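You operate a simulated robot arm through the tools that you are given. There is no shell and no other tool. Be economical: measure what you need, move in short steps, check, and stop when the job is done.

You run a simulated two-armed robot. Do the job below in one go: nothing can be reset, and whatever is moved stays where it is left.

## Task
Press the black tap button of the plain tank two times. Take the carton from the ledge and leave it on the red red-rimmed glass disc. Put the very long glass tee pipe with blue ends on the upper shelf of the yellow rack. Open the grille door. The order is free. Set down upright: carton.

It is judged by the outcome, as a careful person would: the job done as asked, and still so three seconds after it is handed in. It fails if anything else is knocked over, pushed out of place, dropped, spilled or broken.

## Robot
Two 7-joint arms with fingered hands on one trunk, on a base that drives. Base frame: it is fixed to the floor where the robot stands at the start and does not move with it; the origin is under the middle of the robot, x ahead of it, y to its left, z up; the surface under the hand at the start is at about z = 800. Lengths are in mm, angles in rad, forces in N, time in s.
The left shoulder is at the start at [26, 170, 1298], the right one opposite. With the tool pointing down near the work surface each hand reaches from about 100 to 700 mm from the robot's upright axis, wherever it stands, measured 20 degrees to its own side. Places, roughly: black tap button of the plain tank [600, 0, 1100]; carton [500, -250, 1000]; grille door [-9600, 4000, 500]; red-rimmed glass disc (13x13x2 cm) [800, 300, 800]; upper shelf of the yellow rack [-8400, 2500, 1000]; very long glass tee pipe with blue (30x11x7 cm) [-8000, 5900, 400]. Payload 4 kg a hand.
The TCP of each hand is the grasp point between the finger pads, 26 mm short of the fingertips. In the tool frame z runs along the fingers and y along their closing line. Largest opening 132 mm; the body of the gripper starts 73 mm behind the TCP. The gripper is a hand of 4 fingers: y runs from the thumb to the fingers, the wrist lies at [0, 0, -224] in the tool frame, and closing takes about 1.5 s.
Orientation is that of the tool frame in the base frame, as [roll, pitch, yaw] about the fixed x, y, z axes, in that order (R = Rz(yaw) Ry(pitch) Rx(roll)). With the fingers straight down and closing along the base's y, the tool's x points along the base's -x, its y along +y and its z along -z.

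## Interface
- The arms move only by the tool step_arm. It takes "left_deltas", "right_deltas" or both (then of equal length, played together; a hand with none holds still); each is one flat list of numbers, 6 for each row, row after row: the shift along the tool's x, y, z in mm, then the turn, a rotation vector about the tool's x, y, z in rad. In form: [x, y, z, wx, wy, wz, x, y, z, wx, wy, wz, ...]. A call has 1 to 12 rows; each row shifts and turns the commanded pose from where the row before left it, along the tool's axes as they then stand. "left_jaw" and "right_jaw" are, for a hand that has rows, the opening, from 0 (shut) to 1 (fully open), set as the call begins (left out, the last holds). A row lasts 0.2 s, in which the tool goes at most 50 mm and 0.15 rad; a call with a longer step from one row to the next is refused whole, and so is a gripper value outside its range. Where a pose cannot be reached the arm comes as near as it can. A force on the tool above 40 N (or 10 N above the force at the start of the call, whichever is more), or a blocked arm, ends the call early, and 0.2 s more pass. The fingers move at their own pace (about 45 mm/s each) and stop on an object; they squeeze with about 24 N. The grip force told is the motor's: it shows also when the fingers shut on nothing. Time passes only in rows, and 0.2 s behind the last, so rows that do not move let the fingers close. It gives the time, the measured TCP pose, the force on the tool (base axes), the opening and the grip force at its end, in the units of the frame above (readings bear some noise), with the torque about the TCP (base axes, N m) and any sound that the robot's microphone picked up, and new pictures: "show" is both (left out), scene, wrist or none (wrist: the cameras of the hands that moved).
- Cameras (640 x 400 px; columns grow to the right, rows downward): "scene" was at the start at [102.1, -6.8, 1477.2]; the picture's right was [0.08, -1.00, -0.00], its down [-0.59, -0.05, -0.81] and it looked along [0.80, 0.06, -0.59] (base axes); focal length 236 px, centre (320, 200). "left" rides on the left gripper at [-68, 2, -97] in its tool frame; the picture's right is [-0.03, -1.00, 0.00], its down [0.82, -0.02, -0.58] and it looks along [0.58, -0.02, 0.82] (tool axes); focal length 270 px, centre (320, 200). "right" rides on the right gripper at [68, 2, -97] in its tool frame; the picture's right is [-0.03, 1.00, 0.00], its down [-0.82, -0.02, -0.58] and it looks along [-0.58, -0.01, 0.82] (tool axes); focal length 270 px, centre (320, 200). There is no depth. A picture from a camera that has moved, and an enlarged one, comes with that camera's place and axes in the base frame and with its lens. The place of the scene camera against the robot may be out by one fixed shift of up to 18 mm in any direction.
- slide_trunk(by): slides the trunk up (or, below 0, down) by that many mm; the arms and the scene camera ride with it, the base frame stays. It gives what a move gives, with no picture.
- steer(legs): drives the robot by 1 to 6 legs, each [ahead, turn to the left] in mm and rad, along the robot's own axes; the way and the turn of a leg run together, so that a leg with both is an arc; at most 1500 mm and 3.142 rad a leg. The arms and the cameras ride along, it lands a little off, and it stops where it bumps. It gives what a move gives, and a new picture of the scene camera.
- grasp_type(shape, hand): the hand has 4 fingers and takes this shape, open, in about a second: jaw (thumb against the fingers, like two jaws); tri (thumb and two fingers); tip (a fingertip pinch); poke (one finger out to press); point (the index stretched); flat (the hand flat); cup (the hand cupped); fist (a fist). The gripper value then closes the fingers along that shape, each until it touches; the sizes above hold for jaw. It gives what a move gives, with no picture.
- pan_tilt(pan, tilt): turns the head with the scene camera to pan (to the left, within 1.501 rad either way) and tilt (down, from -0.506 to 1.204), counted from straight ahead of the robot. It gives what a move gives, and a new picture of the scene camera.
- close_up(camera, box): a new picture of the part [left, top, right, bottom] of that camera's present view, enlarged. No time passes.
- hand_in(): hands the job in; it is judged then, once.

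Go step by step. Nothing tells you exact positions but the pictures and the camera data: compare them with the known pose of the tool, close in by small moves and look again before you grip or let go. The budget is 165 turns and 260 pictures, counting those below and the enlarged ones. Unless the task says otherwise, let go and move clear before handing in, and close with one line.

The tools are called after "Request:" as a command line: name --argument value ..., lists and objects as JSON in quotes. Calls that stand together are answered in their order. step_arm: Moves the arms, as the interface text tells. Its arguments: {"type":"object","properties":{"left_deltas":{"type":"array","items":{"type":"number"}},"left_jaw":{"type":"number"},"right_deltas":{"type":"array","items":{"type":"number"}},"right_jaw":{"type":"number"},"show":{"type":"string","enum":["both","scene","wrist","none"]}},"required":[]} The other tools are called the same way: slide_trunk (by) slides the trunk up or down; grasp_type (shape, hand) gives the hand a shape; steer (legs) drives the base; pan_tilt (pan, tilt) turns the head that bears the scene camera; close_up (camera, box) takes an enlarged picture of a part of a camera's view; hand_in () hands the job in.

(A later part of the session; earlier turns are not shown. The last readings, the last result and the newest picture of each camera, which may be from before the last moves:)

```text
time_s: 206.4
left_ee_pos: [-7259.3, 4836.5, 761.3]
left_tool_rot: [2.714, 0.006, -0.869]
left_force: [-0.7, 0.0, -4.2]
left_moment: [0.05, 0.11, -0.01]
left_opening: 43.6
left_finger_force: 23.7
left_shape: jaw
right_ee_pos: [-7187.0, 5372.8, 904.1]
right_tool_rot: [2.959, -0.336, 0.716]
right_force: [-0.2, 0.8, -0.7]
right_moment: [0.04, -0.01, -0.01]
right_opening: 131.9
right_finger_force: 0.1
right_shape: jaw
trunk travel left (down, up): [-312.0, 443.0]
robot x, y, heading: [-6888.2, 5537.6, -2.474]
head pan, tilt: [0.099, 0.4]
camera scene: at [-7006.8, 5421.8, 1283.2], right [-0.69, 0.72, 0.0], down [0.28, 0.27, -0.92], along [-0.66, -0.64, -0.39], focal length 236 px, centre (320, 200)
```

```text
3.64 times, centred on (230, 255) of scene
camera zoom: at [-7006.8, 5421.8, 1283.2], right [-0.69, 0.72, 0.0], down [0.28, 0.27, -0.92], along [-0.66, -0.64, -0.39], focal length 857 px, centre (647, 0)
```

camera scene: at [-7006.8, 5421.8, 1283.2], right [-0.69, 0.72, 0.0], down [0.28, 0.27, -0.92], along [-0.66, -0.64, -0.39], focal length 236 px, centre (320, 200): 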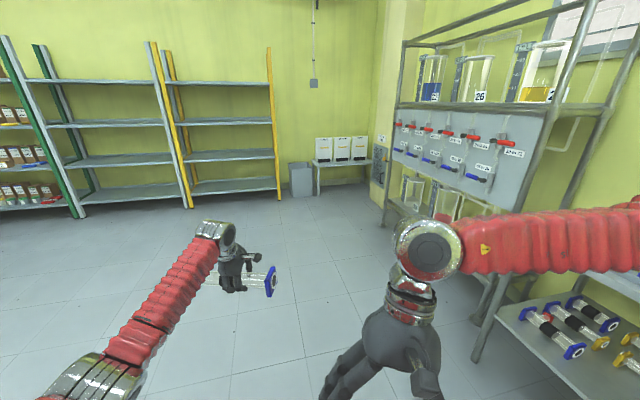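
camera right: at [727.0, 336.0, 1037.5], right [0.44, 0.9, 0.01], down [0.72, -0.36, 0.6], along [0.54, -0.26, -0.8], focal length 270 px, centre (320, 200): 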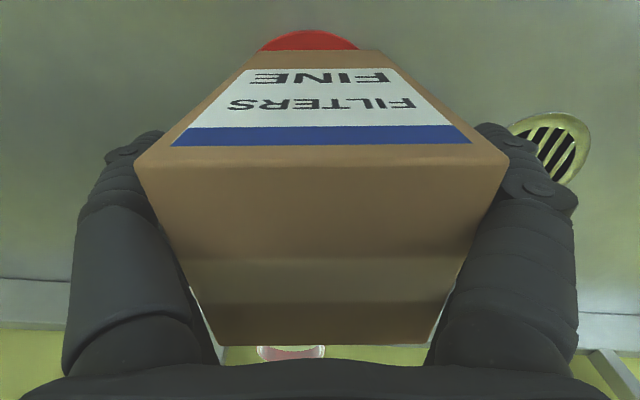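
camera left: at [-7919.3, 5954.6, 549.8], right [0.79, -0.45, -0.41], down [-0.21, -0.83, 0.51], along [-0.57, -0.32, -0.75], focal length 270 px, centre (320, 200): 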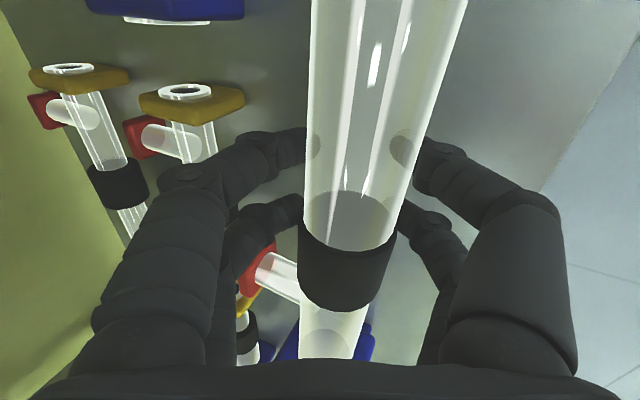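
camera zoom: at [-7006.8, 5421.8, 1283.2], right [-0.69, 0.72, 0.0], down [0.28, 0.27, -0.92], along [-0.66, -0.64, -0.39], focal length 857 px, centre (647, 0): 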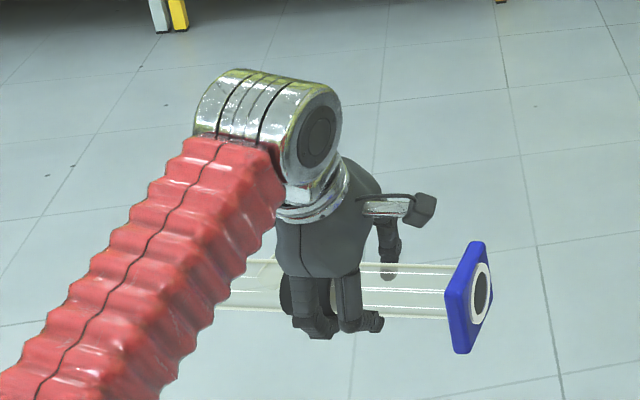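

Grip looks unchanged in the wrist view, so it holds. I zoom on the yellow rack: its shelves are at about z = 280, 650, 1075 and 1475.

Request:
close_up --camera "scene" --box '[140, 30, 300, 220]'

```text
2.11 times, centred on (220, 125) of scene
camera zoom: at [-7006.8, 5421.8, 1283.2], right [-0.69, 0.72, 0.0], down [0.28, 0.27, -0.92], along [-0.66, -0.64, -0.39], focal length 496 px, centre (530, 358)
```

zoom: 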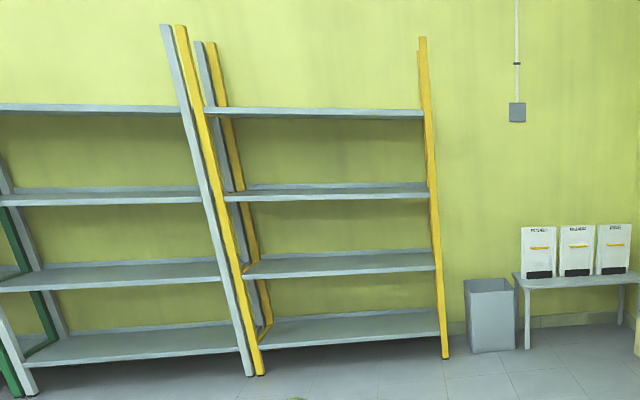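

The shelf at z≈1030 matches "upper shelf" in the place list; its front edge is at V≈-2350. I pull the hand in, raise the trunk, finish the turn and drive over.

Request:
step_arm --left_deltas '[0, -10, -4, 0, 0, 0, 0, -19, -9, 0, 0, 0, 0, -19, -9, 0, 0, 0, 0, -19, -9, 0, 0, 0, 0, -19, -9, 0, 0, 0, 0, -19, -9, 0, 0, 0, 0, -19, -9, 0, 0, 0, 0, -19, -9, 0, 0, 0]' --show "none"

Request:
slide_trunk --by 350

Request:
steer --legs '[[0, 0.33]]'

Request:
steer --legs '[[1400, 0], [800, 0]]'

```text
time_s: 208.2
left_ee_pos: [-7139.7, 4937.9, 764.9]
left_tool_rot: [2.712, 0.007, -0.869]
left_force: [0.8, 0.5, -2.9]
left_moment: [0.08, 0.14, 0.02]
left_opening: 43.4
left_finger_force: 23.7
left_shape: jaw
right_ee_pos: [-7185.2, 5372.9, 904.4]
right_tool_rot: [2.96, -0.337, 0.718]
right_force: [-0.8, -0.2, 0.1]
right_moment: [0.03, -0.02, -0.01]
right_opening: 131.8
right_finger_force: 0.0
right_shape: jaw
trunk travel left (down, up): [-312.0, 443.0]
robot x, y, heading: [-6887.7, 5540.6, -2.468]
head pan, tilt: [0.099, 0.4]
```

```text
time_s: 211.6
left_ee_pos: [-7140.3, 4938.6, 1113.4]
left_tool_rot: [2.715, 0.007, -0.869]
left_force: [0.9, 1.0, -4.2]
left_moment: [0.08, 0.08, -0.01]
left_opening: 43.3
left_finger_force: 24.2
left_shape: jaw
right_ee_pos: [-7175.9, 5380.5, 1291.9]
right_tool_rot: [2.962, -0.213, 0.714]
right_force: [0.1, -0.5, 0.4]
right_moment: [0.02, -0.01, -0.02]
right_opening: 132.0
right_finger_force: 0.2
right_shape: jaw
trunk travel left (down, up): [-662.0, 93.0]
robot x, y, heading: [-6889.1, 5538.3, -2.469]
head pan, tilt: [0.099, 0.4]
```

```text
time_s: 213.2
left_ee_pos: [-6931.6, 4888.0, 1113.8]
left_tool_rot: [2.715, 0.008, -0.538]
left_force: [0.7, -0.2, -3.9]
left_moment: [0.07, 0.15, -0.02]
left_opening: 43.3
left_finger_force: 24.0
left_shape: jaw
right_ee_pos: [-7118.1, 5304.4, 1294.1]
right_tool_rot: [2.934, -0.205, 1.044]
right_force: [0.5, 0.1, 0.0]
right_moment: [0.01, 0.0, -0.02]
right_opening: 132.1
right_finger_force: 0.1
right_shape: jaw
trunk travel left (down, up): [-662.0, 93.0]
robot x, y, heading: [-6903.3, 5550.2, -2.146]
head pan, tilt: [0.099, 0.4]
camera scene: at [-6955.4, 5443.0, 1635.9], right [-0.89, 0.46, 0.0], down [0.18, 0.35, -0.92], along [-0.42, -0.82, -0.39], focal length 236 px, centre (320, 200)
```

scene: 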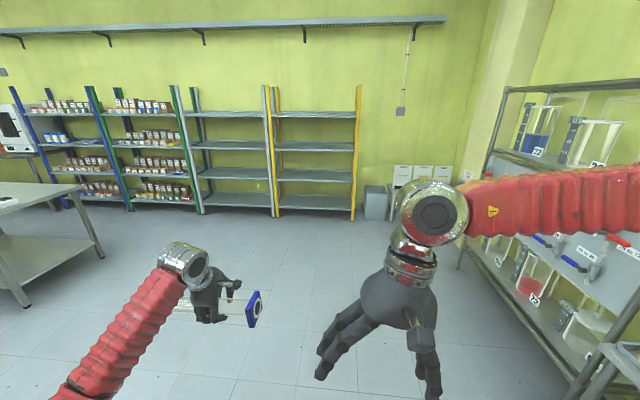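

```text
time_s: 224.2
left_ee_pos: [-8159.9, 3056.8, 1114.6]
left_tool_rot: [2.713, 0.007, -0.548]
left_force: [0.7, 0.1, -3.9]
left_moment: [0.08, 0.14, 0.03]
left_opening: 42.9
left_finger_force: 23.8
left_shape: jaw
right_ee_pos: [-8342.3, 3474.6, 1294.3]
right_tool_rot: [2.934, -0.204, 1.033]
right_force: [0.8, 0.0, 0.5]
right_moment: [-0.02, 0.02, 0.01]
right_opening: 131.9
right_finger_force: 0.0
right_shape: jaw
trunk travel left (down, up): [-662.0, 93.0]
robot x, y, heading: [-8126.0, 3716.8, -2.154]
head pan, tilt: [0.099, 0.4]
camera scene: at [-8177.7, 3611.4, 1635.8], right [-0.88, 0.47, 0.0], down [0.18, 0.35, -0.92], along [-0.43, -0.81, -0.39], focal length 236 px, centre (320, 200)
```

scene: 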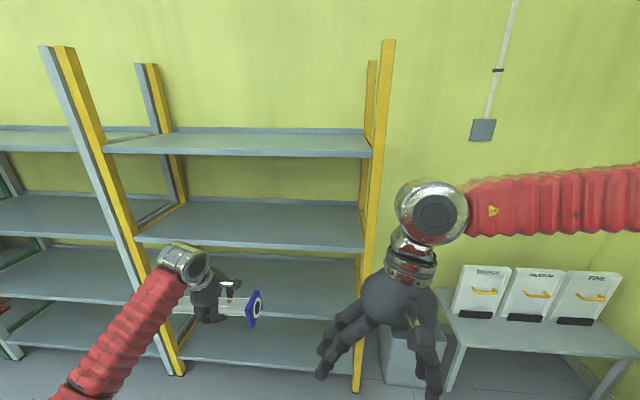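

The shelf's front edge is at V≈-2240, top about z 1035; my pipe would land mid-rack. I raise 25 mm for clearance and drive in most of the way.

Request:
slide_trunk --by 28

Request:
steer --legs '[[330, 0]]'

Request:
close_up --camera "left" --box '[0, 0, 640, 400]'

Request:
close_up --camera "scene" --box '[60, 180, 400, 400]'

```text
time_s: 224.9
left_ee_pos: [-8159.5, 3057.6, 1142.0]
left_tool_rot: [2.716, 0.007, -0.55]
left_force: [-0.8, -0.4, -3.2]
left_moment: [0.05, 0.11, 0.04]
left_opening: 43.0
left_finger_force: 23.9
left_shape: jaw
right_ee_pos: [-8342.7, 3474.4, 1323.3]
right_tool_rot: [2.935, -0.206, 1.034]
right_force: [-0.4, 0.0, -0.2]
right_moment: [0.01, 0.03, -0.05]
right_opening: 131.9
right_finger_force: 0.1
right_shape: jaw
trunk travel left (down, up): [-690.0, 65.0]
robot x, y, heading: [-8124.6, 3720.3, -2.156]
head pan, tilt: [0.099, 0.4]
```

```text
time_s: 227.2
left_ee_pos: [-8347.7, 2775.4, 1143.7]
left_tool_rot: [2.716, 0.008, -0.551]
left_force: [-0.5, 0.2, -4.2]
left_moment: [0.05, 0.14, 0.0]
left_opening: 43.0
left_finger_force: 24.0
left_shape: jaw
right_ee_pos: [-8527.9, 3193.8, 1324.0]
right_tool_rot: [2.934, -0.208, 1.032]
right_force: [-0.4, -0.2, 0.1]
right_moment: [0.0, 0.01, 0.0]
right_opening: 132.1
right_finger_force: 0.0
right_shape: jaw
trunk travel left (down, up): [-690.0, 65.0]
robot x, y, heading: [-8308.7, 3441.8, -2.155]
head pan, tilt: [0.099, 0.4]
camera scene: at [-8363.8, 3331.1, 1663.8], right [-0.88, 0.47, 0.0], down [0.18, 0.34, -0.92], along [-0.43, -0.81, -0.39], focal length 236 px, centre (320, 200)
```

scene: 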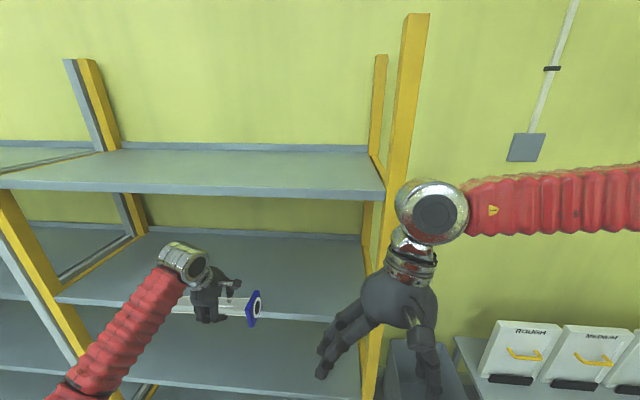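

```text
1.00 times, centred on (320, 200) of left (not enlarged: the box is as wide or as high as the picture)
camera zoom: at [-8385.2, 2845.1, 1233.1], right [0.45, 0.79, -0.41], down [0.83, -0.21, 0.51], along [0.32, -0.58, -0.75], focal length 270 px, centre (320, 200)
```

zoom: 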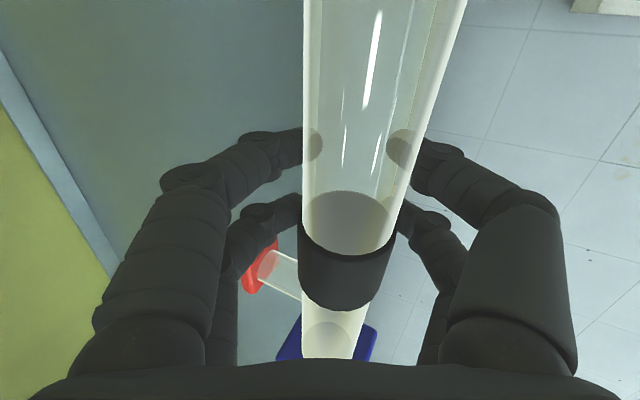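

```text
1.82 times, centred on (230, 290) of scene
camera zoom: at [-8363.8, 3331.1, 1663.8], right [-0.88, 0.47, 0.0], down [0.18, 0.34, -0.92], along [-0.43, -0.81, -0.39], focal length 428 px, centre (484, 36)
```

zoom: 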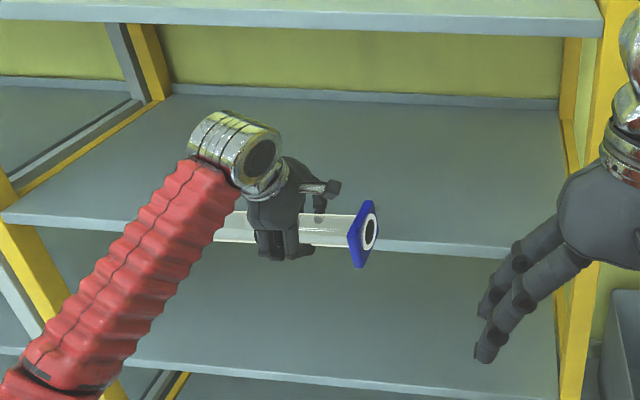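

The pipe is at the shelf edge with ~55 mm clearance. I pull the right hand back from the rack post, then drive the last 180 mm.

Request:
step_arm --right_deltas '[10, 0, 0, 0, 0, 0, 20, 0, 0, 0, 0, 0, 20, 0, 0, 0, 0, 0, 20, 0, 0, 0, 0, 0, 20, 0, 0, 0, 0, 0]' --show "none"

Request:
steer --legs '[[175, 0]]'

Request:
close_up --camera "left" --box '[0, 0, 640, 400]'

Request:
close_up --camera "scene" --box '[60, 180, 400, 400]'

```text
time_s: 228.4
left_ee_pos: [-8346.1, 2777.5, 1144.0]
left_tool_rot: [2.715, 0.007, -0.552]
left_force: [0.2, -0.1, -3.8]
left_moment: [0.04, 0.12, -0.01]
left_opening: 42.8
left_finger_force: 23.9
left_shape: jaw
right_ee_pos: [-8489.2, 3274.5, 1344.9]
right_tool_rot: [2.935, -0.206, 1.033]
right_force: [0.3, 0.5, 0.8]
right_moment: [0.04, 0.02, 0.02]
right_opening: 131.7
right_finger_force: 0.0
right_shape: jaw
right hand out of reach, approached as far as the arm can: row 4
trunk travel left (down, up): [-690.0, 65.0]
robot x, y, heading: [-8311.7, 3437.8, -2.158]
head pan, tilt: [0.099, 0.4]
```

```text
time_s: 229.9
left_ee_pos: [-8443.9, 2628.7, 1141.1]
left_tool_rot: [2.717, 0.007, -0.549]
left_force: [-0.9, 0.2, -3.3]
left_moment: [0.1, 0.1, 0.0]
left_opening: 43.0
left_finger_force: 24.1
left_shape: jaw
right_ee_pos: [-8587.8, 3125.0, 1343.6]
right_tool_rot: [2.934, -0.208, 1.033]
right_force: [0.8, 0.0, -0.2]
right_moment: [0.05, 0.0, 0.0]
right_opening: 131.9
right_finger_force: 0.0
right_shape: jaw
trunk travel left (down, up): [-690.0, 65.0]
robot x, y, heading: [-8406.8, 3291.4, -2.156]
head pan, tilt: [0.099, 0.4]
camera scene: at [-8461.8, 3183.6, 1663.7], right [-0.88, 0.47, 0.0], down [0.18, 0.35, -0.92], along [-0.43, -0.81, -0.39], focal length 236 px, centre (320, 200)
```

scene: 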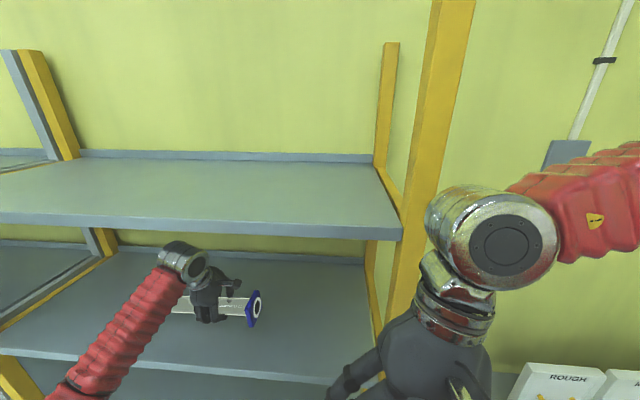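

```text
1.00 times, centred on (320, 200) of left (not enlarged: the box is as wide or as high as the picture)
camera zoom: at [-8482.3, 2697.7, 1233.2], right [0.45, 0.79, -0.41], down [0.83, -0.21, 0.51], along [0.32, -0.58, -0.75], focal length 270 px, centre (320, 200)
```

zoom: 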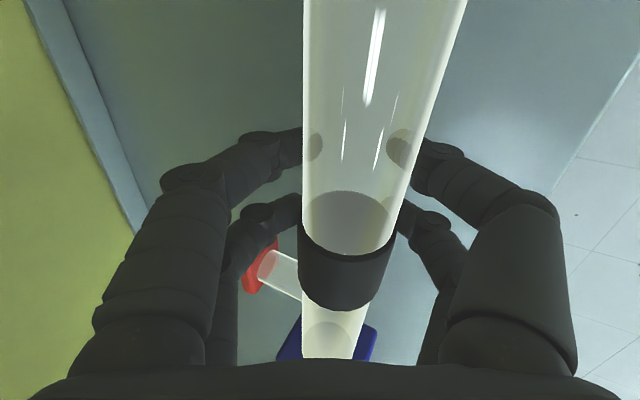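

```text
1.82 times, centred on (230, 290) of scene
camera zoom: at [-8461.8, 3183.6, 1663.7], right [-0.88, 0.47, 0.0], down [0.18, 0.35, -0.92], along [-0.43, -0.81, -0.39], focal length 428 px, centre (484, 36)
```

zoom: 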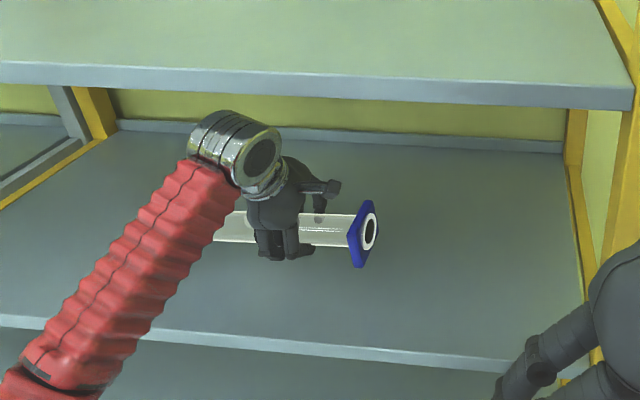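

Pipe is 110 mm inside the shelf edge. I lower with the trunk, then ease down by arm to contact.

Request:
slide_trunk --by -42

Request:
step_arm --left_deltas '[0, -0.8, 1.8, 0, 0, 0, 0, -0.8, 1.8, 0, 0, 0, 0, -0.8, 1.8, 0, 0, 0, 0, -0.8, 1.8, 0, 0, 0, 0, -0.8, 1.8, 0, 0, 0]' --show "wrist"

Request:
close_up --camera "scene" --box '[140, 240, 300, 350]'

```text
time_s: 230.7
left_ee_pos: [-8442.8, 2630.7, 1102.9]
left_tool_rot: [2.715, 0.006, -0.55]
left_force: [0.1, 0.3, -2.8]
left_moment: [0.02, 0.12, -0.01]
left_opening: 42.9
left_finger_force: 23.9
left_shape: jaw
right_ee_pos: [-8587.5, 3126.3, 1303.1]
right_tool_rot: [2.933, -0.207, 1.034]
right_force: [0.0, 0.1, -0.7]
right_moment: [-0.03, 0.01, 0.0]
right_opening: 132.1
right_finger_force: 0.0
right_shape: jaw
trunk travel left (down, up): [-648.0, 107.0]
robot x, y, heading: [-8406.3, 3289.5, -2.16]
head pan, tilt: [0.099, 0.4]
```

```text
time_s: 231.9
left_ee_pos: [-8444.7, 2630.2, 1092.0]
left_tool_rot: [2.716, 0.005, -0.549]
left_force: [-1.3, -0.1, -0.7]
left_moment: [-0.19, -0.12, -0.06]
left_opening: 42.8
left_finger_force: 24.3
left_shape: jaw
right_ee_pos: [-8587.5, 3125.5, 1302.2]
right_tool_rot: [2.932, -0.206, 1.034]
right_force: [-0.7, 0.6, -0.5]
right_moment: [0.01, 0.04, 0.02]
right_opening: 131.9
right_finger_force: 0.1
right_shape: jaw
trunk travel left (down, up): [-648.0, 107.0]
robot x, y, heading: [-8409.4, 3288.0, -2.154]
head pan, tilt: [0.099, 0.4]
camera left: at [-8481.9, 2698.6, 1182.9], right [0.45, 0.79, -0.41], down [0.83, -0.21, 0.51], along [0.32, -0.58, -0.75], focal length 270 px, centre (320, 200)
```

left: 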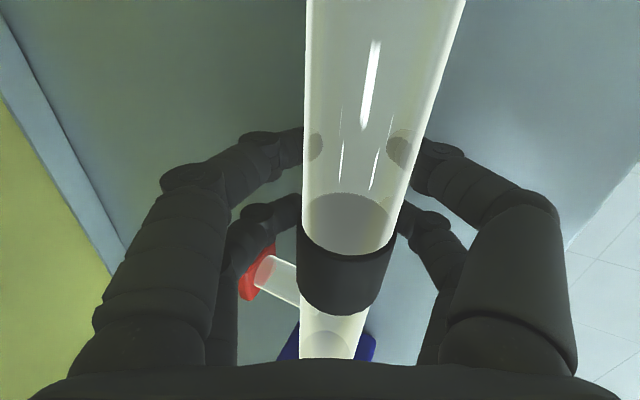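

```text
3.64 times, centred on (220, 295) of scene
camera zoom: at [-8461.5, 3184.5, 1621.8], right [-0.88, 0.47, 0.0], down [0.18, 0.34, -0.92], along [-0.43, -0.81, -0.39], focal length 857 px, centre (684, -146)
```

zoom: 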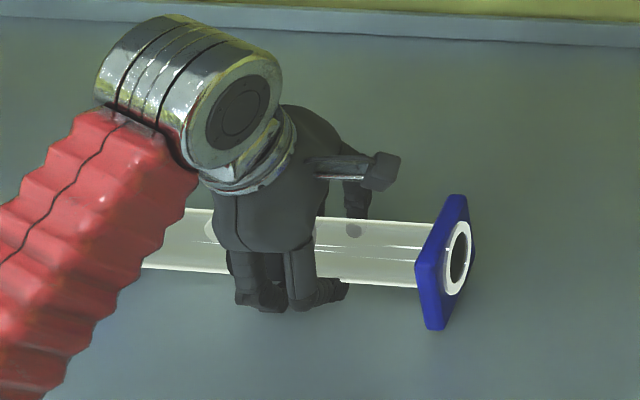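

Contact is beginning. I ease a little further.

Request:
step_arm --left_deltas '[0, -0.4, 0.9, 0, 0, 0, 0, -0.4, 0.9, 0, 0, 0, 0, -0.4, 0.9, 0, 0, 0]' --show "none"

```text
time_s: 232.7
left_ee_pos: [-8444.7, 2629.7, 1088.5]
left_tool_rot: [2.715, 0.008, -0.55]
left_force: [-0.7, 0.2, -0.9]
left_moment: [-0.3, -0.18, -0.11]
left_opening: 43.0
left_finger_force: 23.5
left_shape: jaw
right_ee_pos: [-8588.8, 3126.3, 1303.2]
right_tool_rot: [2.931, -0.206, 1.032]
right_force: [-0.3, 0.5, 0.2]
right_moment: [0.02, 0.02, -0.01]
right_opening: 132.1
right_finger_force: 0.0
right_shape: jaw
trunk travel left (down, up): [-648.0, 107.0]
robot x, y, heading: [-8408.3, 3285.9, -2.159]
head pan, tilt: [0.099, 0.4]
```

Request:
step_arm --left_deltas '[0, -0.4, 0.9, 0, 0, 0, 0, -0.4, 0.9, 0, 0, 0, 0, -0.4, 0.9, 0, 0, 0, 0, -0.4, 0.9, 0, 0, 0]' --show "none"

Request:
close_up --camera "scene" --box '[140, 240, 300, 350]'

```text
time_s: 233.7
left_ee_pos: [-8442.9, 2628.5, 1085.5]
left_tool_rot: [2.714, 0.006, -0.549]
left_force: [-1.2, 0.0, 0.7]
left_moment: [-0.37, -0.23, -0.14]
left_opening: 42.9
left_finger_force: 24.0
left_shape: jaw
right_ee_pos: [-8588.6, 3126.0, 1301.9]
right_tool_rot: [2.932, -0.206, 1.033]
right_force: [0.4, -0.6, 0.5]
right_moment: [-0.01, 0.02, 0.04]
right_opening: 132.1
right_finger_force: 0.1
right_shape: jaw
trunk travel left (down, up): [-648.0, 107.0]
robot x, y, heading: [-8404.7, 3295.7, -2.159]
head pan, tilt: [0.099, 0.4]
```

```text
3.64 times, centred on (220, 295) of scene
camera zoom: at [-8461.5, 3184.9, 1621.9], right [-0.88, 0.47, 0.0], down [0.18, 0.34, -0.92], along [-0.43, -0.81, -0.39], focal length 857 px, centre (684, -146)
```

zoom: 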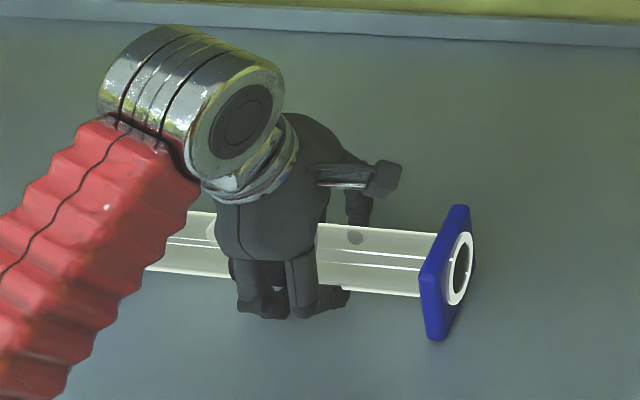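

Request:
step_arm --left_deltas '[0, -0.4, 0.9, 0, 0, 0, 0, -0.4, 0.9, 0, 0, 0, 0, -0.4, 0.9, 0, 0, 0, 0, -0.4, 0.9, 0, 0, 0]' --show "none"

```text
time_s: 234.7
left_ee_pos: [-8444.6, 2630.9, 1084.0]
left_tool_rot: [2.709, 0.006, -0.55]
left_force: [1.6, -0.9, 14.1]
left_moment: [-0.33, -0.13, -0.16]
left_opening: 42.6
left_finger_force: 24.2
left_shape: jaw
right_ee_pos: [-8587.5, 3127.1, 1303.7]
right_tool_rot: [2.929, -0.206, 1.035]
right_force: [0.0, 0.4, 0.4]
right_moment: [0.02, 0.02, 0.01]
right_opening: 132.0
right_finger_force: 0.0
right_shape: jaw
trunk travel left (down, up): [-648.0, 107.0]
robot x, y, heading: [-8409.5, 3290.9, -2.162]
head pan, tilt: [0.099, 0.4]
```

Firmly on the shelf (14 N). I open the hand to the same width as before.

Request:
step_arm --left_deltas '[0, 0.4, -0.9, 0, 0, 0, 0, 0, 0, 0, 0, 0, 0, 0, 0, 0, 0, 0, 0, 0, 0, 0, 0, 0, 0, 0, 0, 0, 0, 0, 0, 0, 0, 0, 0, 0, 0, 0, 0, 0, 0, 0]' --left_jaw 0.72 --show "wrist"

Request:
close_up --camera "scene" --box '[140, 240, 300, 350]'

```text
time_s: 236.3
left_ee_pos: [-8443.4, 2629.9, 1084.0]
left_tool_rot: [2.713, 0.005, -0.55]
left_force: [-1.9, -5.8, 20.8]
left_moment: [0.34, -0.21, -0.01]
left_opening: 90.3
left_finger_force: 0.1
left_shape: jaw
right_ee_pos: [-8588.0, 3127.0, 1302.5]
right_tool_rot: [2.931, -0.207, 1.033]
right_force: [0.6, 0.6, 0.1]
right_moment: [-0.01, -0.02, 0.0]
right_opening: 132.2
right_finger_force: 0.0
right_shape: jaw
trunk travel left (down, up): [-648.0, 107.0]
robot x, y, heading: [-8405.2, 3291.4, -2.159]
head pan, tilt: [0.099, 0.4]
camera left: at [-8481.6, 2699.2, 1174.1], right [0.45, 0.79, -0.42], down [0.83, -0.21, 0.51], along [0.32, -0.58, -0.75], focal length 270 px, centre (320, 200)
```

left: 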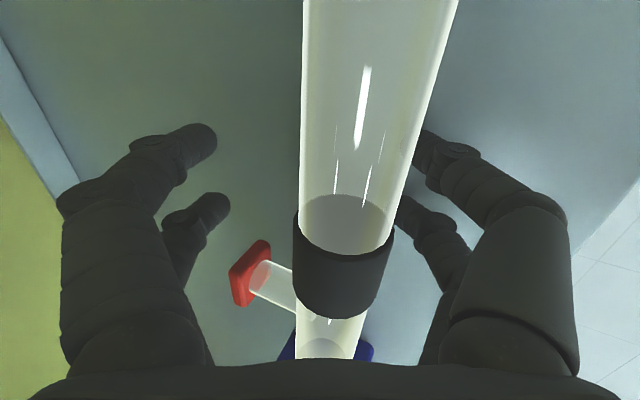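

```text
3.64 times, centred on (220, 295) of scene
camera zoom: at [-8461.4, 3186.3, 1622.0], right [-0.88, 0.47, 0.0], down [0.18, 0.34, -0.92], along [-0.43, -0.81, -0.39], focal length 857 px, centre (684, -146)
```

zoom: 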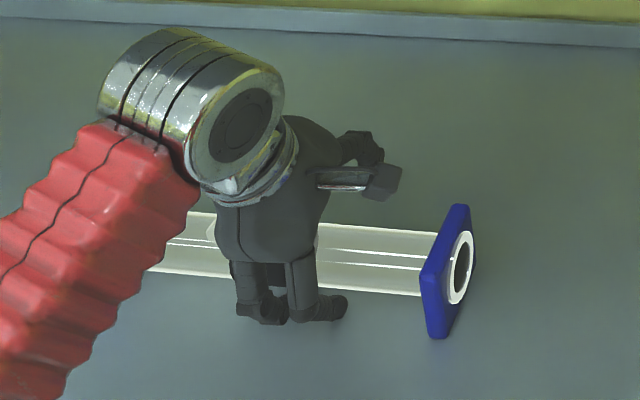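

The thumb tip rests on the shelf. I ease back and slightly up so it leaves the tube without lifting the pipe.

Request:
step_arm --left_deltas '[0, -1.9, -3, 0, 0, 0, 0, -3.7, -3.9, 0, 0, 0, 0, -3.7, -3.9, 0, 0, 0, 0, 0, 0, 0, 0, 0]' --show "wrist"

Request:
close_up --camera "scene" --box '[140, 240, 300, 350]'

```text
time_s: 237.3
left_ee_pos: [-8437.6, 2639.5, 1087.3]
left_tool_rot: [2.717, 0.005, -0.549]
left_force: [-0.7, 0.3, 3.7]
left_moment: [0.08, -0.04, 0.03]
left_opening: 93.7
left_finger_force: 0.0
left_shape: jaw
right_ee_pos: [-8588.3, 3125.8, 1302.7]
right_tool_rot: [2.932, -0.204, 1.033]
right_force: [-0.1, 0.0, 0.2]
right_moment: [-0.02, 0.0, 0.04]
right_opening: 131.9
right_finger_force: 0.1
right_shape: jaw
trunk travel left (down, up): [-648.0, 107.0]
robot x, y, heading: [-8406.8, 3291.1, -2.161]
head pan, tilt: [0.099, 0.4]
camera left: at [-8475.6, 2709.5, 1177.9], right [0.45, 0.79, -0.41], down [0.83, -0.21, 0.51], along [0.32, -0.57, -0.75], focal length 270 px, centre (320, 200)
```

left: 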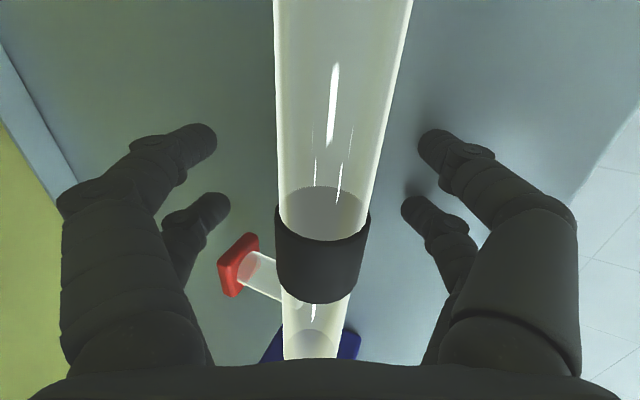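

```text
3.64 times, centred on (220, 295) of scene
camera zoom: at [-8461.5, 3185.0, 1621.8], right [-0.88, 0.47, 0.0], down [0.18, 0.34, -0.92], along [-0.43, -0.81, -0.39], focal length 857 px, centre (684, -146)
```

zoom: 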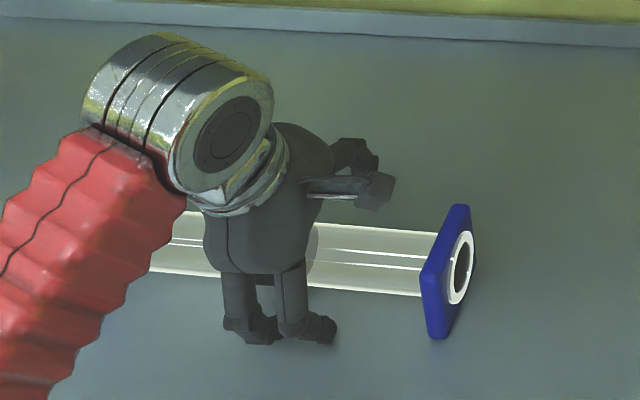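

Pipe stays put and the fingers are clear on both sides. I withdraw along the finger direction and back the robot off.

Request:
step_arm --left_deltas '[0, 0, -8, 0, 0, 0, 0, 0, -14, 0, 0, 0, 0, 0, -16, 0, 0, 0, 0, 0, -16, 0, 0, 0, 0, 0, -16, 0, 0, 0, 0, 0, -16, 0, 0, 0]' --show "none"

Request:
steer --legs '[[-500, 0]]'

Request:
close_up --camera "scene" --box '[100, 160, 380, 380]'

```text
time_s: 238.7
left_ee_pos: [-8418.2, 2670.3, 1166.5]
left_tool_rot: [2.715, 0.006, -0.549]
left_force: [0.1, -0.5, -0.3]
left_moment: [-0.03, 0.0, -0.01]
left_opening: 94.8
left_finger_force: 0.0
left_shape: jaw
right_ee_pos: [-8587.0, 3125.6, 1303.1]
right_tool_rot: [2.932, -0.205, 1.033]
right_force: [0.7, 0.6, 0.0]
right_moment: [0.0, -0.03, 0.0]
right_opening: 132.1
right_finger_force: 0.1
right_shape: jaw
trunk travel left (down, up): [-648.0, 107.0]
robot x, y, heading: [-8408.7, 3293.2, -2.153]
head pan, tilt: [0.099, 0.4]
```

```text
time_s: 241.7
left_ee_pos: [-8142.3, 3086.6, 1167.5]
left_tool_rot: [2.714, 0.007, -0.547]
left_force: [-0.8, -0.5, 0.0]
left_moment: [0.0, 0.0, -0.01]
left_opening: 95.0
left_finger_force: 0.0
left_shape: jaw
right_ee_pos: [-8312.6, 3539.1, 1302.9]
right_tool_rot: [2.935, -0.206, 1.035]
right_force: [-0.4, 0.0, 0.2]
right_moment: [0.01, -0.02, -0.01]
right_opening: 132.0
right_finger_force: 0.0
right_shape: jaw
trunk travel left (down, up): [-648.0, 107.0]
robot x, y, heading: [-8130.2, 3704.2, -2.151]
head pan, tilt: [0.099, 0.4]
camera scene: at [-8185.8, 3600.3, 1621.9], right [-0.89, 0.46, 0.0], down [0.18, 0.34, -0.92], along [-0.43, -0.82, -0.39], focal length 236 px, centre (320, 200)
```

scene: 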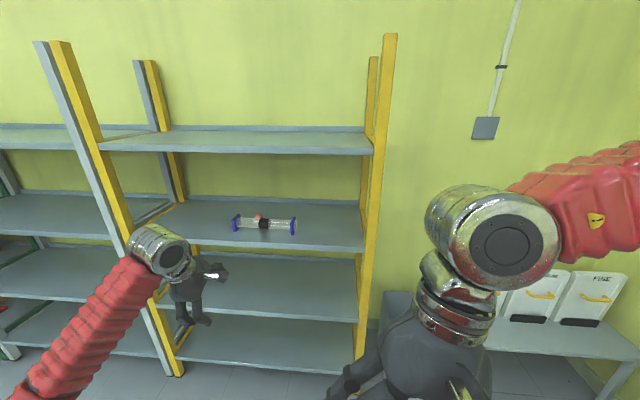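

```text
1.82 times, centred on (240, 270) of scene
camera zoom: at [-8185.8, 3600.3, 1621.9], right [-0.89, 0.46, 0.0], down [0.18, 0.34, -0.92], along [-0.43, -0.82, -0.39], focal length 428 px, centre (466, 73)
```

zoom: 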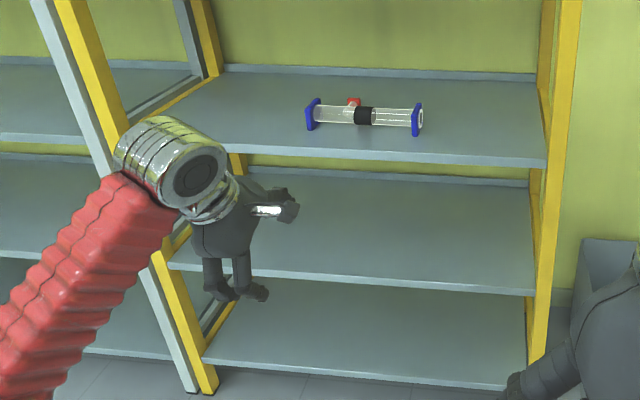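

The pipe rests on the yellow rack's shelf. Next the grille door at about U=10224, V=-1824: I turn right to face the back wall.

Request:
steer --legs '[[0, -0.5]]'

Request:
steer --legs '[[0, -0.5]]'

Request:
steer --legs '[[0, -0.5]]'

```text
time_s: 243.7
left_ee_pos: [-8431.0, 3164.7, 1167.3]
left_tool_rot: [2.715, 0.007, -1.041]
left_force: [0.6, 0.5, 0.3]
left_moment: [0.02, 0.02, 0.0]
left_opening: 95.0
left_finger_force: 0.1
left_shape: jaw
right_ee_pos: [-8366.1, 3646.4, 1304.0]
right_tool_rot: [2.932, -0.205, 0.544]
right_force: [-0.8, -0.5, 0.2]
right_moment: [-0.03, 0.02, 0.0]
right_opening: 131.9
right_finger_force: 0.0
right_shape: jaw
trunk travel left (down, up): [-648.0, 107.0]
robot x, y, heading: [-8115.4, 3686.3, -2.652]
head pan, tilt: [0.099, 0.4]
camera scene: at [-8210.0, 3614.4, 1621.9], right [-0.56, 0.83, 0.0], down [0.32, 0.22, -0.92], along [-0.76, -0.51, -0.39], focal length 236 px, centre (320, 200)
```

scene: 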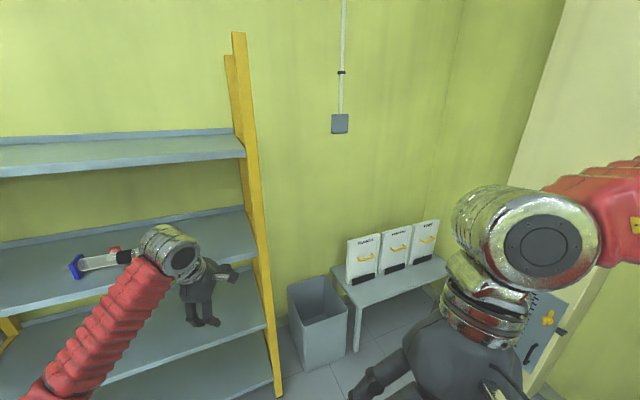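

```text
time_s: 245.6
left_ee_pos: [-8644.7, 3379.8, 1168.9]
left_tool_rot: [2.714, 0.005, -1.544]
left_force: [0.0, 0.8, 0.1]
left_moment: [0.0, 0.0, 0.03]
left_opening: 94.8
left_finger_force: 0.1
left_shape: jaw
right_ee_pos: [-8356.8, 3770.8, 1304.1]
right_tool_rot: [2.932, -0.206, 0.043]
right_force: [0.0, 0.1, -0.2]
right_moment: [0.01, 0.01, 0.01]
right_opening: 132.3
right_finger_force: 0.0
right_shape: jaw
trunk travel left (down, up): [-648.0, 107.0]
robot x, y, heading: [-8125.0, 3655.9, 3.132]
head pan, tilt: [0.099, 0.4]
camera scene: at [-8229.1, 3638.2, 1621.9], right [-0.09, 1.0, 0.0], down [0.39, 0.03, -0.92], along [-0.92, -0.08, -0.39], focal length 236 px, centre (320, 200)
```

scene: 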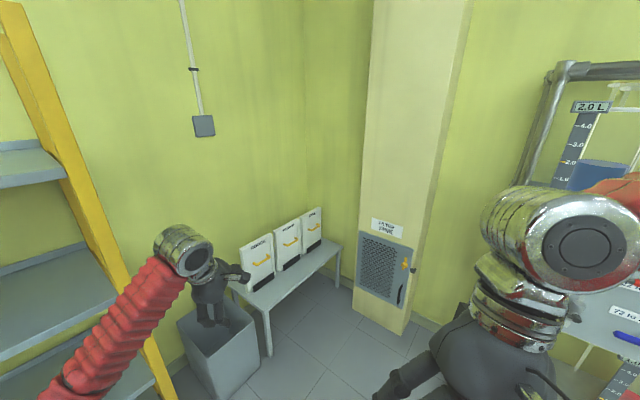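

```text
time_s: 247.6
left_ee_pos: [-8717.4, 3671.8, 1169.9]
left_tool_rot: [2.714, 0.004, -2.051]
left_force: [-0.6, -0.3, -0.2]
left_moment: [-0.01, 0.02, -0.01]
left_opening: 94.7
left_finger_force: 0.0
left_shape: jaw
right_ee_pos: [-8274.9, 3873.7, 1303.7]
right_tool_rot: [2.931, -0.207, -0.467]
right_force: [-0.8, -0.1, 0.1]
right_moment: [0.01, -0.02, 0.01]
right_opening: 131.9
right_finger_force: 0.1
right_shape: jaw
trunk travel left (down, up): [-648.0, 107.0]
robot x, y, heading: [-8135.8, 3637.9, 2.631]
head pan, tilt: [0.099, 0.4]
camera scene: at [-8234.4, 3669.1, 1621.9], right [0.4, 0.92, 0.0], down [0.36, -0.16, -0.92], along [-0.84, 0.37, -0.39], focal length 236 px, centre (320, 200)
```

scene: 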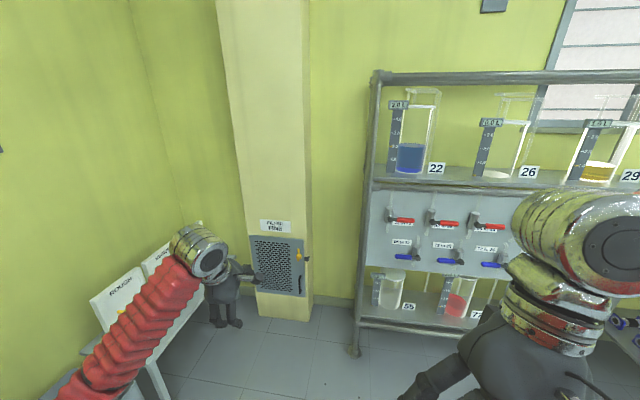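

Request:
close_up --camera "scene" --box '[230, 205, 340, 330]'

```text
3.20 times, centred on (285, 268) of scene
camera zoom: at [-8234.4, 3669.1, 1621.9], right [0.4, 0.92, 0.0], down [0.36, -0.16, -0.92], along [-0.84, 0.37, -0.39], focal length 754 px, centre (432, -16)
```

zoom: 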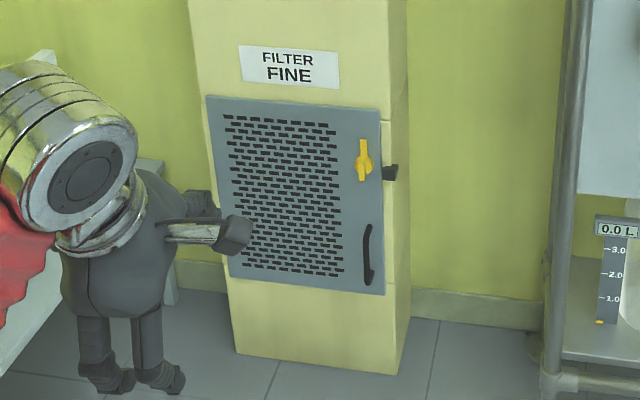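

The grille door faces me, hinged on its left, with a vertical black handle (V≈-1723, z≈300–480) and a yellow lever above it (z≈650). I drive closer to inspect the lever.

Request:
steer --legs '[[0, 0.417]]'

Request:
steer --legs '[[508, 0]]'

Request:
steer --legs '[[0, -0.46]]'

Request:
slide_trunk --by -330

Request:
pan_tilt --pan 0.15 --tilt 0.55

```text
time_s: 249.4
left_ee_pos: [-8677.2, 3433.2, 1169.0]
left_tool_rot: [2.714, 0.007, -1.638]
left_force: [-0.3, -0.8, 0.3]
left_moment: [0.01, 0.05, 0.02]
left_opening: 95.1
left_finger_force: 0.0
left_shape: jaw
right_ee_pos: [-8352.7, 3794.8, 1305.3]
right_tool_rot: [2.932, -0.207, -0.052]
right_force: [-0.3, 0.8, 0.8]
right_moment: [0.02, 0.03, 0.01]
right_opening: 132.1
right_finger_force: 0.2
right_shape: jaw
trunk travel left (down, up): [-648.0, 107.0]
robot x, y, heading: [-8128.9, 3661.3, 3.043]
head pan, tilt: [0.099, 0.4]
camera scene: at [-8237.9, 3645.6, 1621.9], right [0.0, 1.0, 0.0], down [0.39, 0.0, -0.92], along [-0.92, 0.0, -0.39], focal length 236 px, centre (320, 200)
```

scene: 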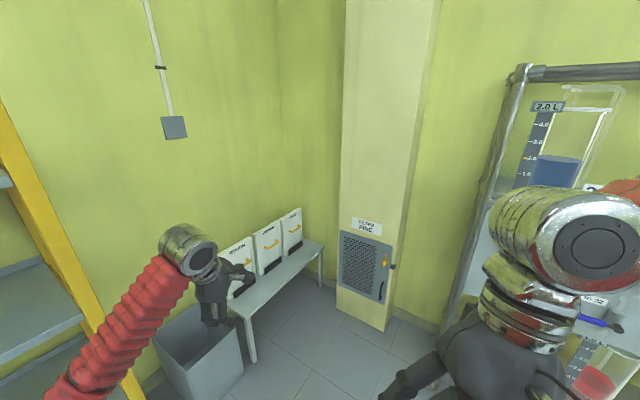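

```text
time_s: 252.4
left_ee_pos: [-9179.6, 3480.3, 1167.5]
left_tool_rot: [2.714, 0.006, -1.632]
left_force: [-0.7, 0.8, 0.2]
left_moment: [-0.03, -0.03, 0.03]
left_opening: 94.9
left_finger_force: 0.1
left_shape: jaw
right_ee_pos: [-8858.5, 3842.8, 1305.0]
right_tool_rot: [2.933, -0.205, -0.047]
right_force: [0.2, -0.9, 0.4]
right_moment: [-0.02, -0.02, 0.05]
right_opening: 132.3
right_finger_force: 0.1
right_shape: jaw
trunk travel left (down, up): [-648.0, 107.0]
robot x, y, heading: [-8631.8, 3707.3, 3.048]
head pan, tilt: [0.099, 0.4]
camera scene: at [-8742.6, 3693.8, 1621.8], right [-0.01, 1.0, 0.0], down [0.39, 0.0, -0.92], along [-0.92, -0.01, -0.39], focal length 236 px, centre (320, 200)
```

scene: 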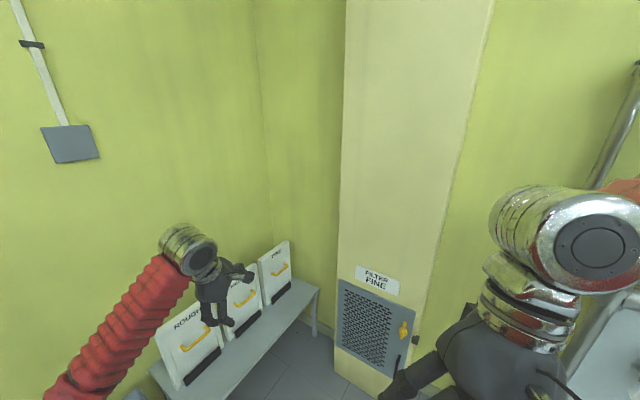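

```text
time_s: 254.3
left_ee_pos: [-9223.7, 3747.3, 1169.2]
left_tool_rot: [2.714, 0.006, -2.095]
left_force: [-0.8, 0.1, 0.1]
left_moment: [-0.01, 0.04, 0.0]
left_opening: 94.5
left_finger_force: 0.1
left_shape: jaw
right_ee_pos: [-8774.5, 3930.7, 1305.5]
right_tool_rot: [2.931, -0.206, -0.509]
right_force: [-0.3, -0.4, 0.4]
right_moment: [-0.05, -0.01, 0.0]
right_opening: 132.0
right_finger_force: 0.1
right_shape: jaw
trunk travel left (down, up): [-648.0, 107.0]
robot x, y, heading: [-8651.8, 3688.3, 2.59]
head pan, tilt: [0.099, 0.4]
camera scene: at [-8745.0, 3720.7, 1621.8], right [0.44, 0.9, 0.0], down [0.35, -0.17, -0.92], along [-0.83, 0.4, -0.39], focal length 236 px, centre (320, 200)
```

scene: 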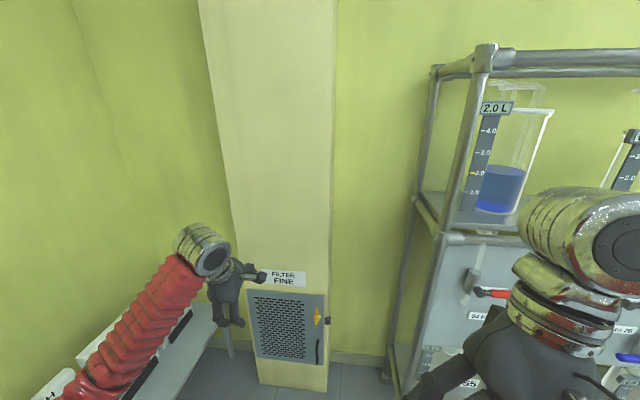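

```text
time_s: 257.5
left_ee_pos: [-9221.7, 3746.1, 841.3]
left_tool_rot: [2.714, 0.008, -2.094]
left_force: [-0.1, -0.2, -0.8]
left_moment: [0.0, -0.02, -0.03]
left_opening: 94.6
left_finger_force: 0.1
left_shape: jaw
right_ee_pos: [-8782.0, 3934.7, 958.9]
right_tool_rot: [2.928, -0.286, -0.509]
right_force: [-0.2, -0.5, 0.8]
right_moment: [0.0, 0.0, -0.01]
right_opening: 131.9
right_finger_force: 0.1
right_shape: jaw
trunk travel left (down, up): [-318.0, 437.0]
robot x, y, heading: [-8648.3, 3687.3, 2.597]
head pan, tilt: [0.099, 0.4]
```

```text
time_s: 258.2
left_ee_pos: [-9224.7, 3747.0, 840.6]
left_tool_rot: [2.715, 0.006, -2.093]
left_force: [-0.7, 0.4, -0.7]
left_moment: [-0.01, -0.01, 0.0]
left_opening: 94.7
left_finger_force: 0.1
left_shape: jaw
right_ee_pos: [-8782.9, 3934.8, 959.3]
right_tool_rot: [2.929, -0.286, -0.511]
right_force: [0.0, -0.5, 0.1]
right_moment: [0.03, -0.01, 0.0]
right_opening: 131.9
right_finger_force: 0.0
right_shape: jaw
trunk travel left (down, up): [-318.0, 437.0]
robot x, y, heading: [-8642.8, 3686.5, 2.59]
head pan, tilt: [0.15, 0.55]
camera scene: at [-8784.8, 3740.4, 1275.8], right [0.39, 0.92, 0.0], down [0.48, -0.2, -0.85], along [-0.79, 0.33, -0.52], focal length 236 px, centre (320, 200)
```

scene: 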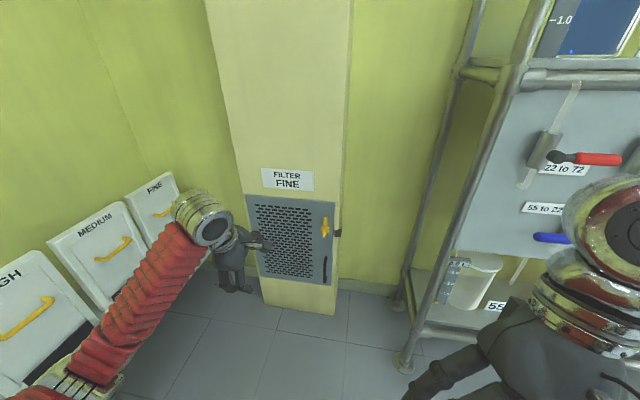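

Request:
close_up --camera "scene" --box '[290, 190, 360, 300]'

Request:
close_up --camera "scene" --box '[310, 205, 350, 245]'

```text
3.64 times, centred on (325, 245) of scene
camera zoom: at [-8784.8, 3740.4, 1275.8], right [0.39, 0.92, 0.0], down [0.48, -0.2, -0.85], along [-0.79, 0.33, -0.52], focal length 857 px, centre (302, 36)
```

zoom: 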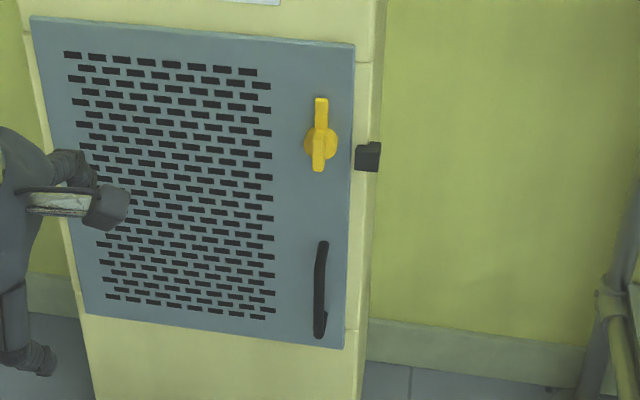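

```text
10.00 times, centred on (330, 225) of scene
camera zoom: at [-8784.8, 3740.4, 1275.8], right [0.39, 0.92, 0.0], down [0.48, -0.2, -0.85], along [-0.79, 0.33, -0.52], focal length 2357 px, centre (220, -50)
```

zoom: 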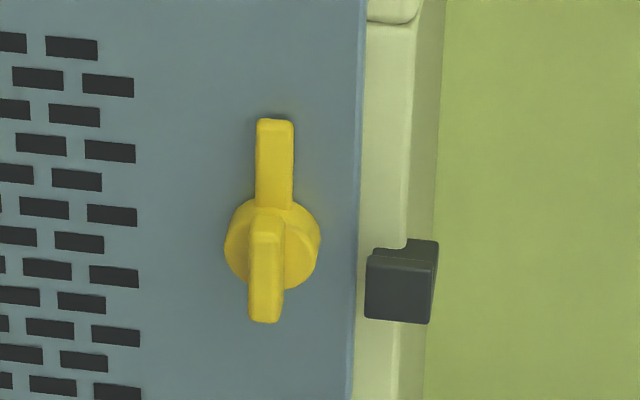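

The yellow lever's tongue points up, away from the keeper at the right, so the door looks unlatched; I only need to pull the handle (V≈-1724, z≈350–510). I bring the left hand to a level, forward-pointing pose.

Request:
step_arm --left_deltas '[0, 22, 10, 0, 0, 0, 0, 23, 10, 0, 0, 0, 0, 23, 10, 0, 0, 0, 0, 23, 10, 0, 0, 0, 0, 0, 0, -0.143, 0, 0, 0, 0, 0, -0.143, 0, 0, 0, 0, 0, -0.143, 0, 0, 0, 0, 0, -0.143, 0, 0, 0, 0, 0, -0.143, 0, 0, 0, 0, 0, -0.143, 0, 0, 0, 0, 0, -0.143, 0, 0, 0, 0, 0, -0.143, 0, 0]' --left_jaw 0.6 --show "none"

Request:
step_arm --left_deltas '[0, 0, 0, 0, 0, -0.143, 0, 0, 0, 0, 0, -0.143, 0, 0, 0, 0, 0, -0.143, 0, 0, 0, 0, 0, -0.143, 0, 0, 0, 0, 0, -0.143, 0, 0, 0, 0, 0, -0.143, 0, 0, 0, 0, 0, -0.143, 0, 0, 0, 0, 0, -0.143, 0, 0, 0, 0, 0, -0.143, 0, 0, 0, 0, 0, -0.142, 0, 0, 0, 0, 0, -0.142]' --show "both"

```text
time_s: 260.8
left_ee_pos: [-9310.4, 3797.6, 842.3]
left_tool_rot: [1.57, 0.006, -2.094]
left_force: [0.6, 0.9, -0.1]
left_moment: [-0.01, 0.01, 0.04]
left_opening: 79.4
left_finger_force: 0.2
left_shape: jaw
right_ee_pos: [-8782.8, 3933.8, 958.3]
right_tool_rot: [2.929, -0.286, -0.509]
right_force: [-0.1, 0.2, 0.7]
right_moment: [0.0, 0.03, 0.01]
right_opening: 132.3
right_finger_force: 0.2
right_shape: jaw
trunk travel left (down, up): [-318.0, 437.0]
robot x, y, heading: [-8645.5, 3688.8, 2.593]
head pan, tilt: [0.15, 0.55]
```

```text
time_s: 263.4
left_ee_pos: [-9321.2, 3767.8, 832.9]
left_tool_rot: [1.742, 1.467, -1.92]
left_force: [0.3, 0.5, -1.0]
left_moment: [-0.05, 0.0, -0.03]
left_opening: 79.6
left_finger_force: 0.1
left_shape: jaw
right_ee_pos: [-8783.1, 3935.8, 958.8]
right_tool_rot: [2.928, -0.286, -0.511]
right_force: [-0.4, -0.3, 0.7]
right_moment: [-0.02, 0.0, 0.0]
right_opening: 132.0
right_finger_force: 0.0
right_shape: jaw
trunk travel left (down, up): [-318.0, 437.0]
robot x, y, heading: [-8648.6, 3685.7, 2.591]
head pan, tilt: [0.15, 0.55]
stopped in row 11 (left hand): the arm was blocked; the commanded pose is now the measured one
camera scene: at [-8784.7, 3740.2, 1275.7], right [0.39, 0.92, 0.0], down [0.48, -0.2, -0.85], along [-0.79, 0.33, -0.52], focal length 236 px, centre (320, 200)
camera left: at [-9235.8, 3726.1, 904.7], right [0.5, 0.87, -0.08], down [0.48, -0.35, -0.8], along [-0.72, 0.36, -0.59], focal length 270 px, centre (320, 200)
```

scene: 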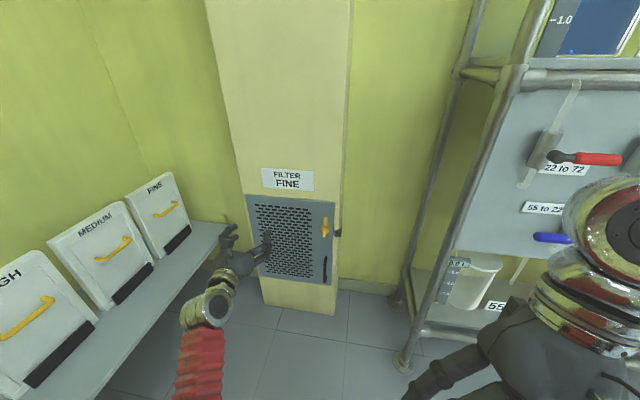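
left: 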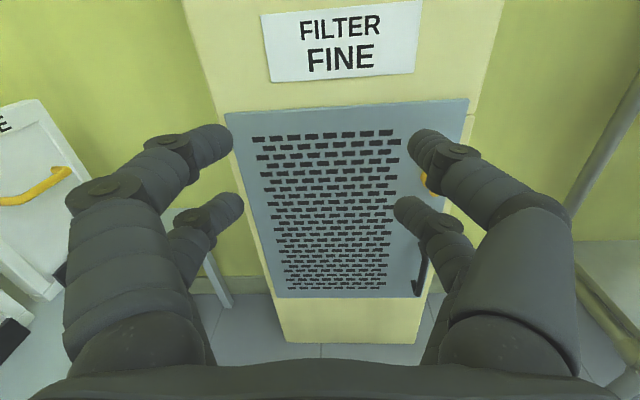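

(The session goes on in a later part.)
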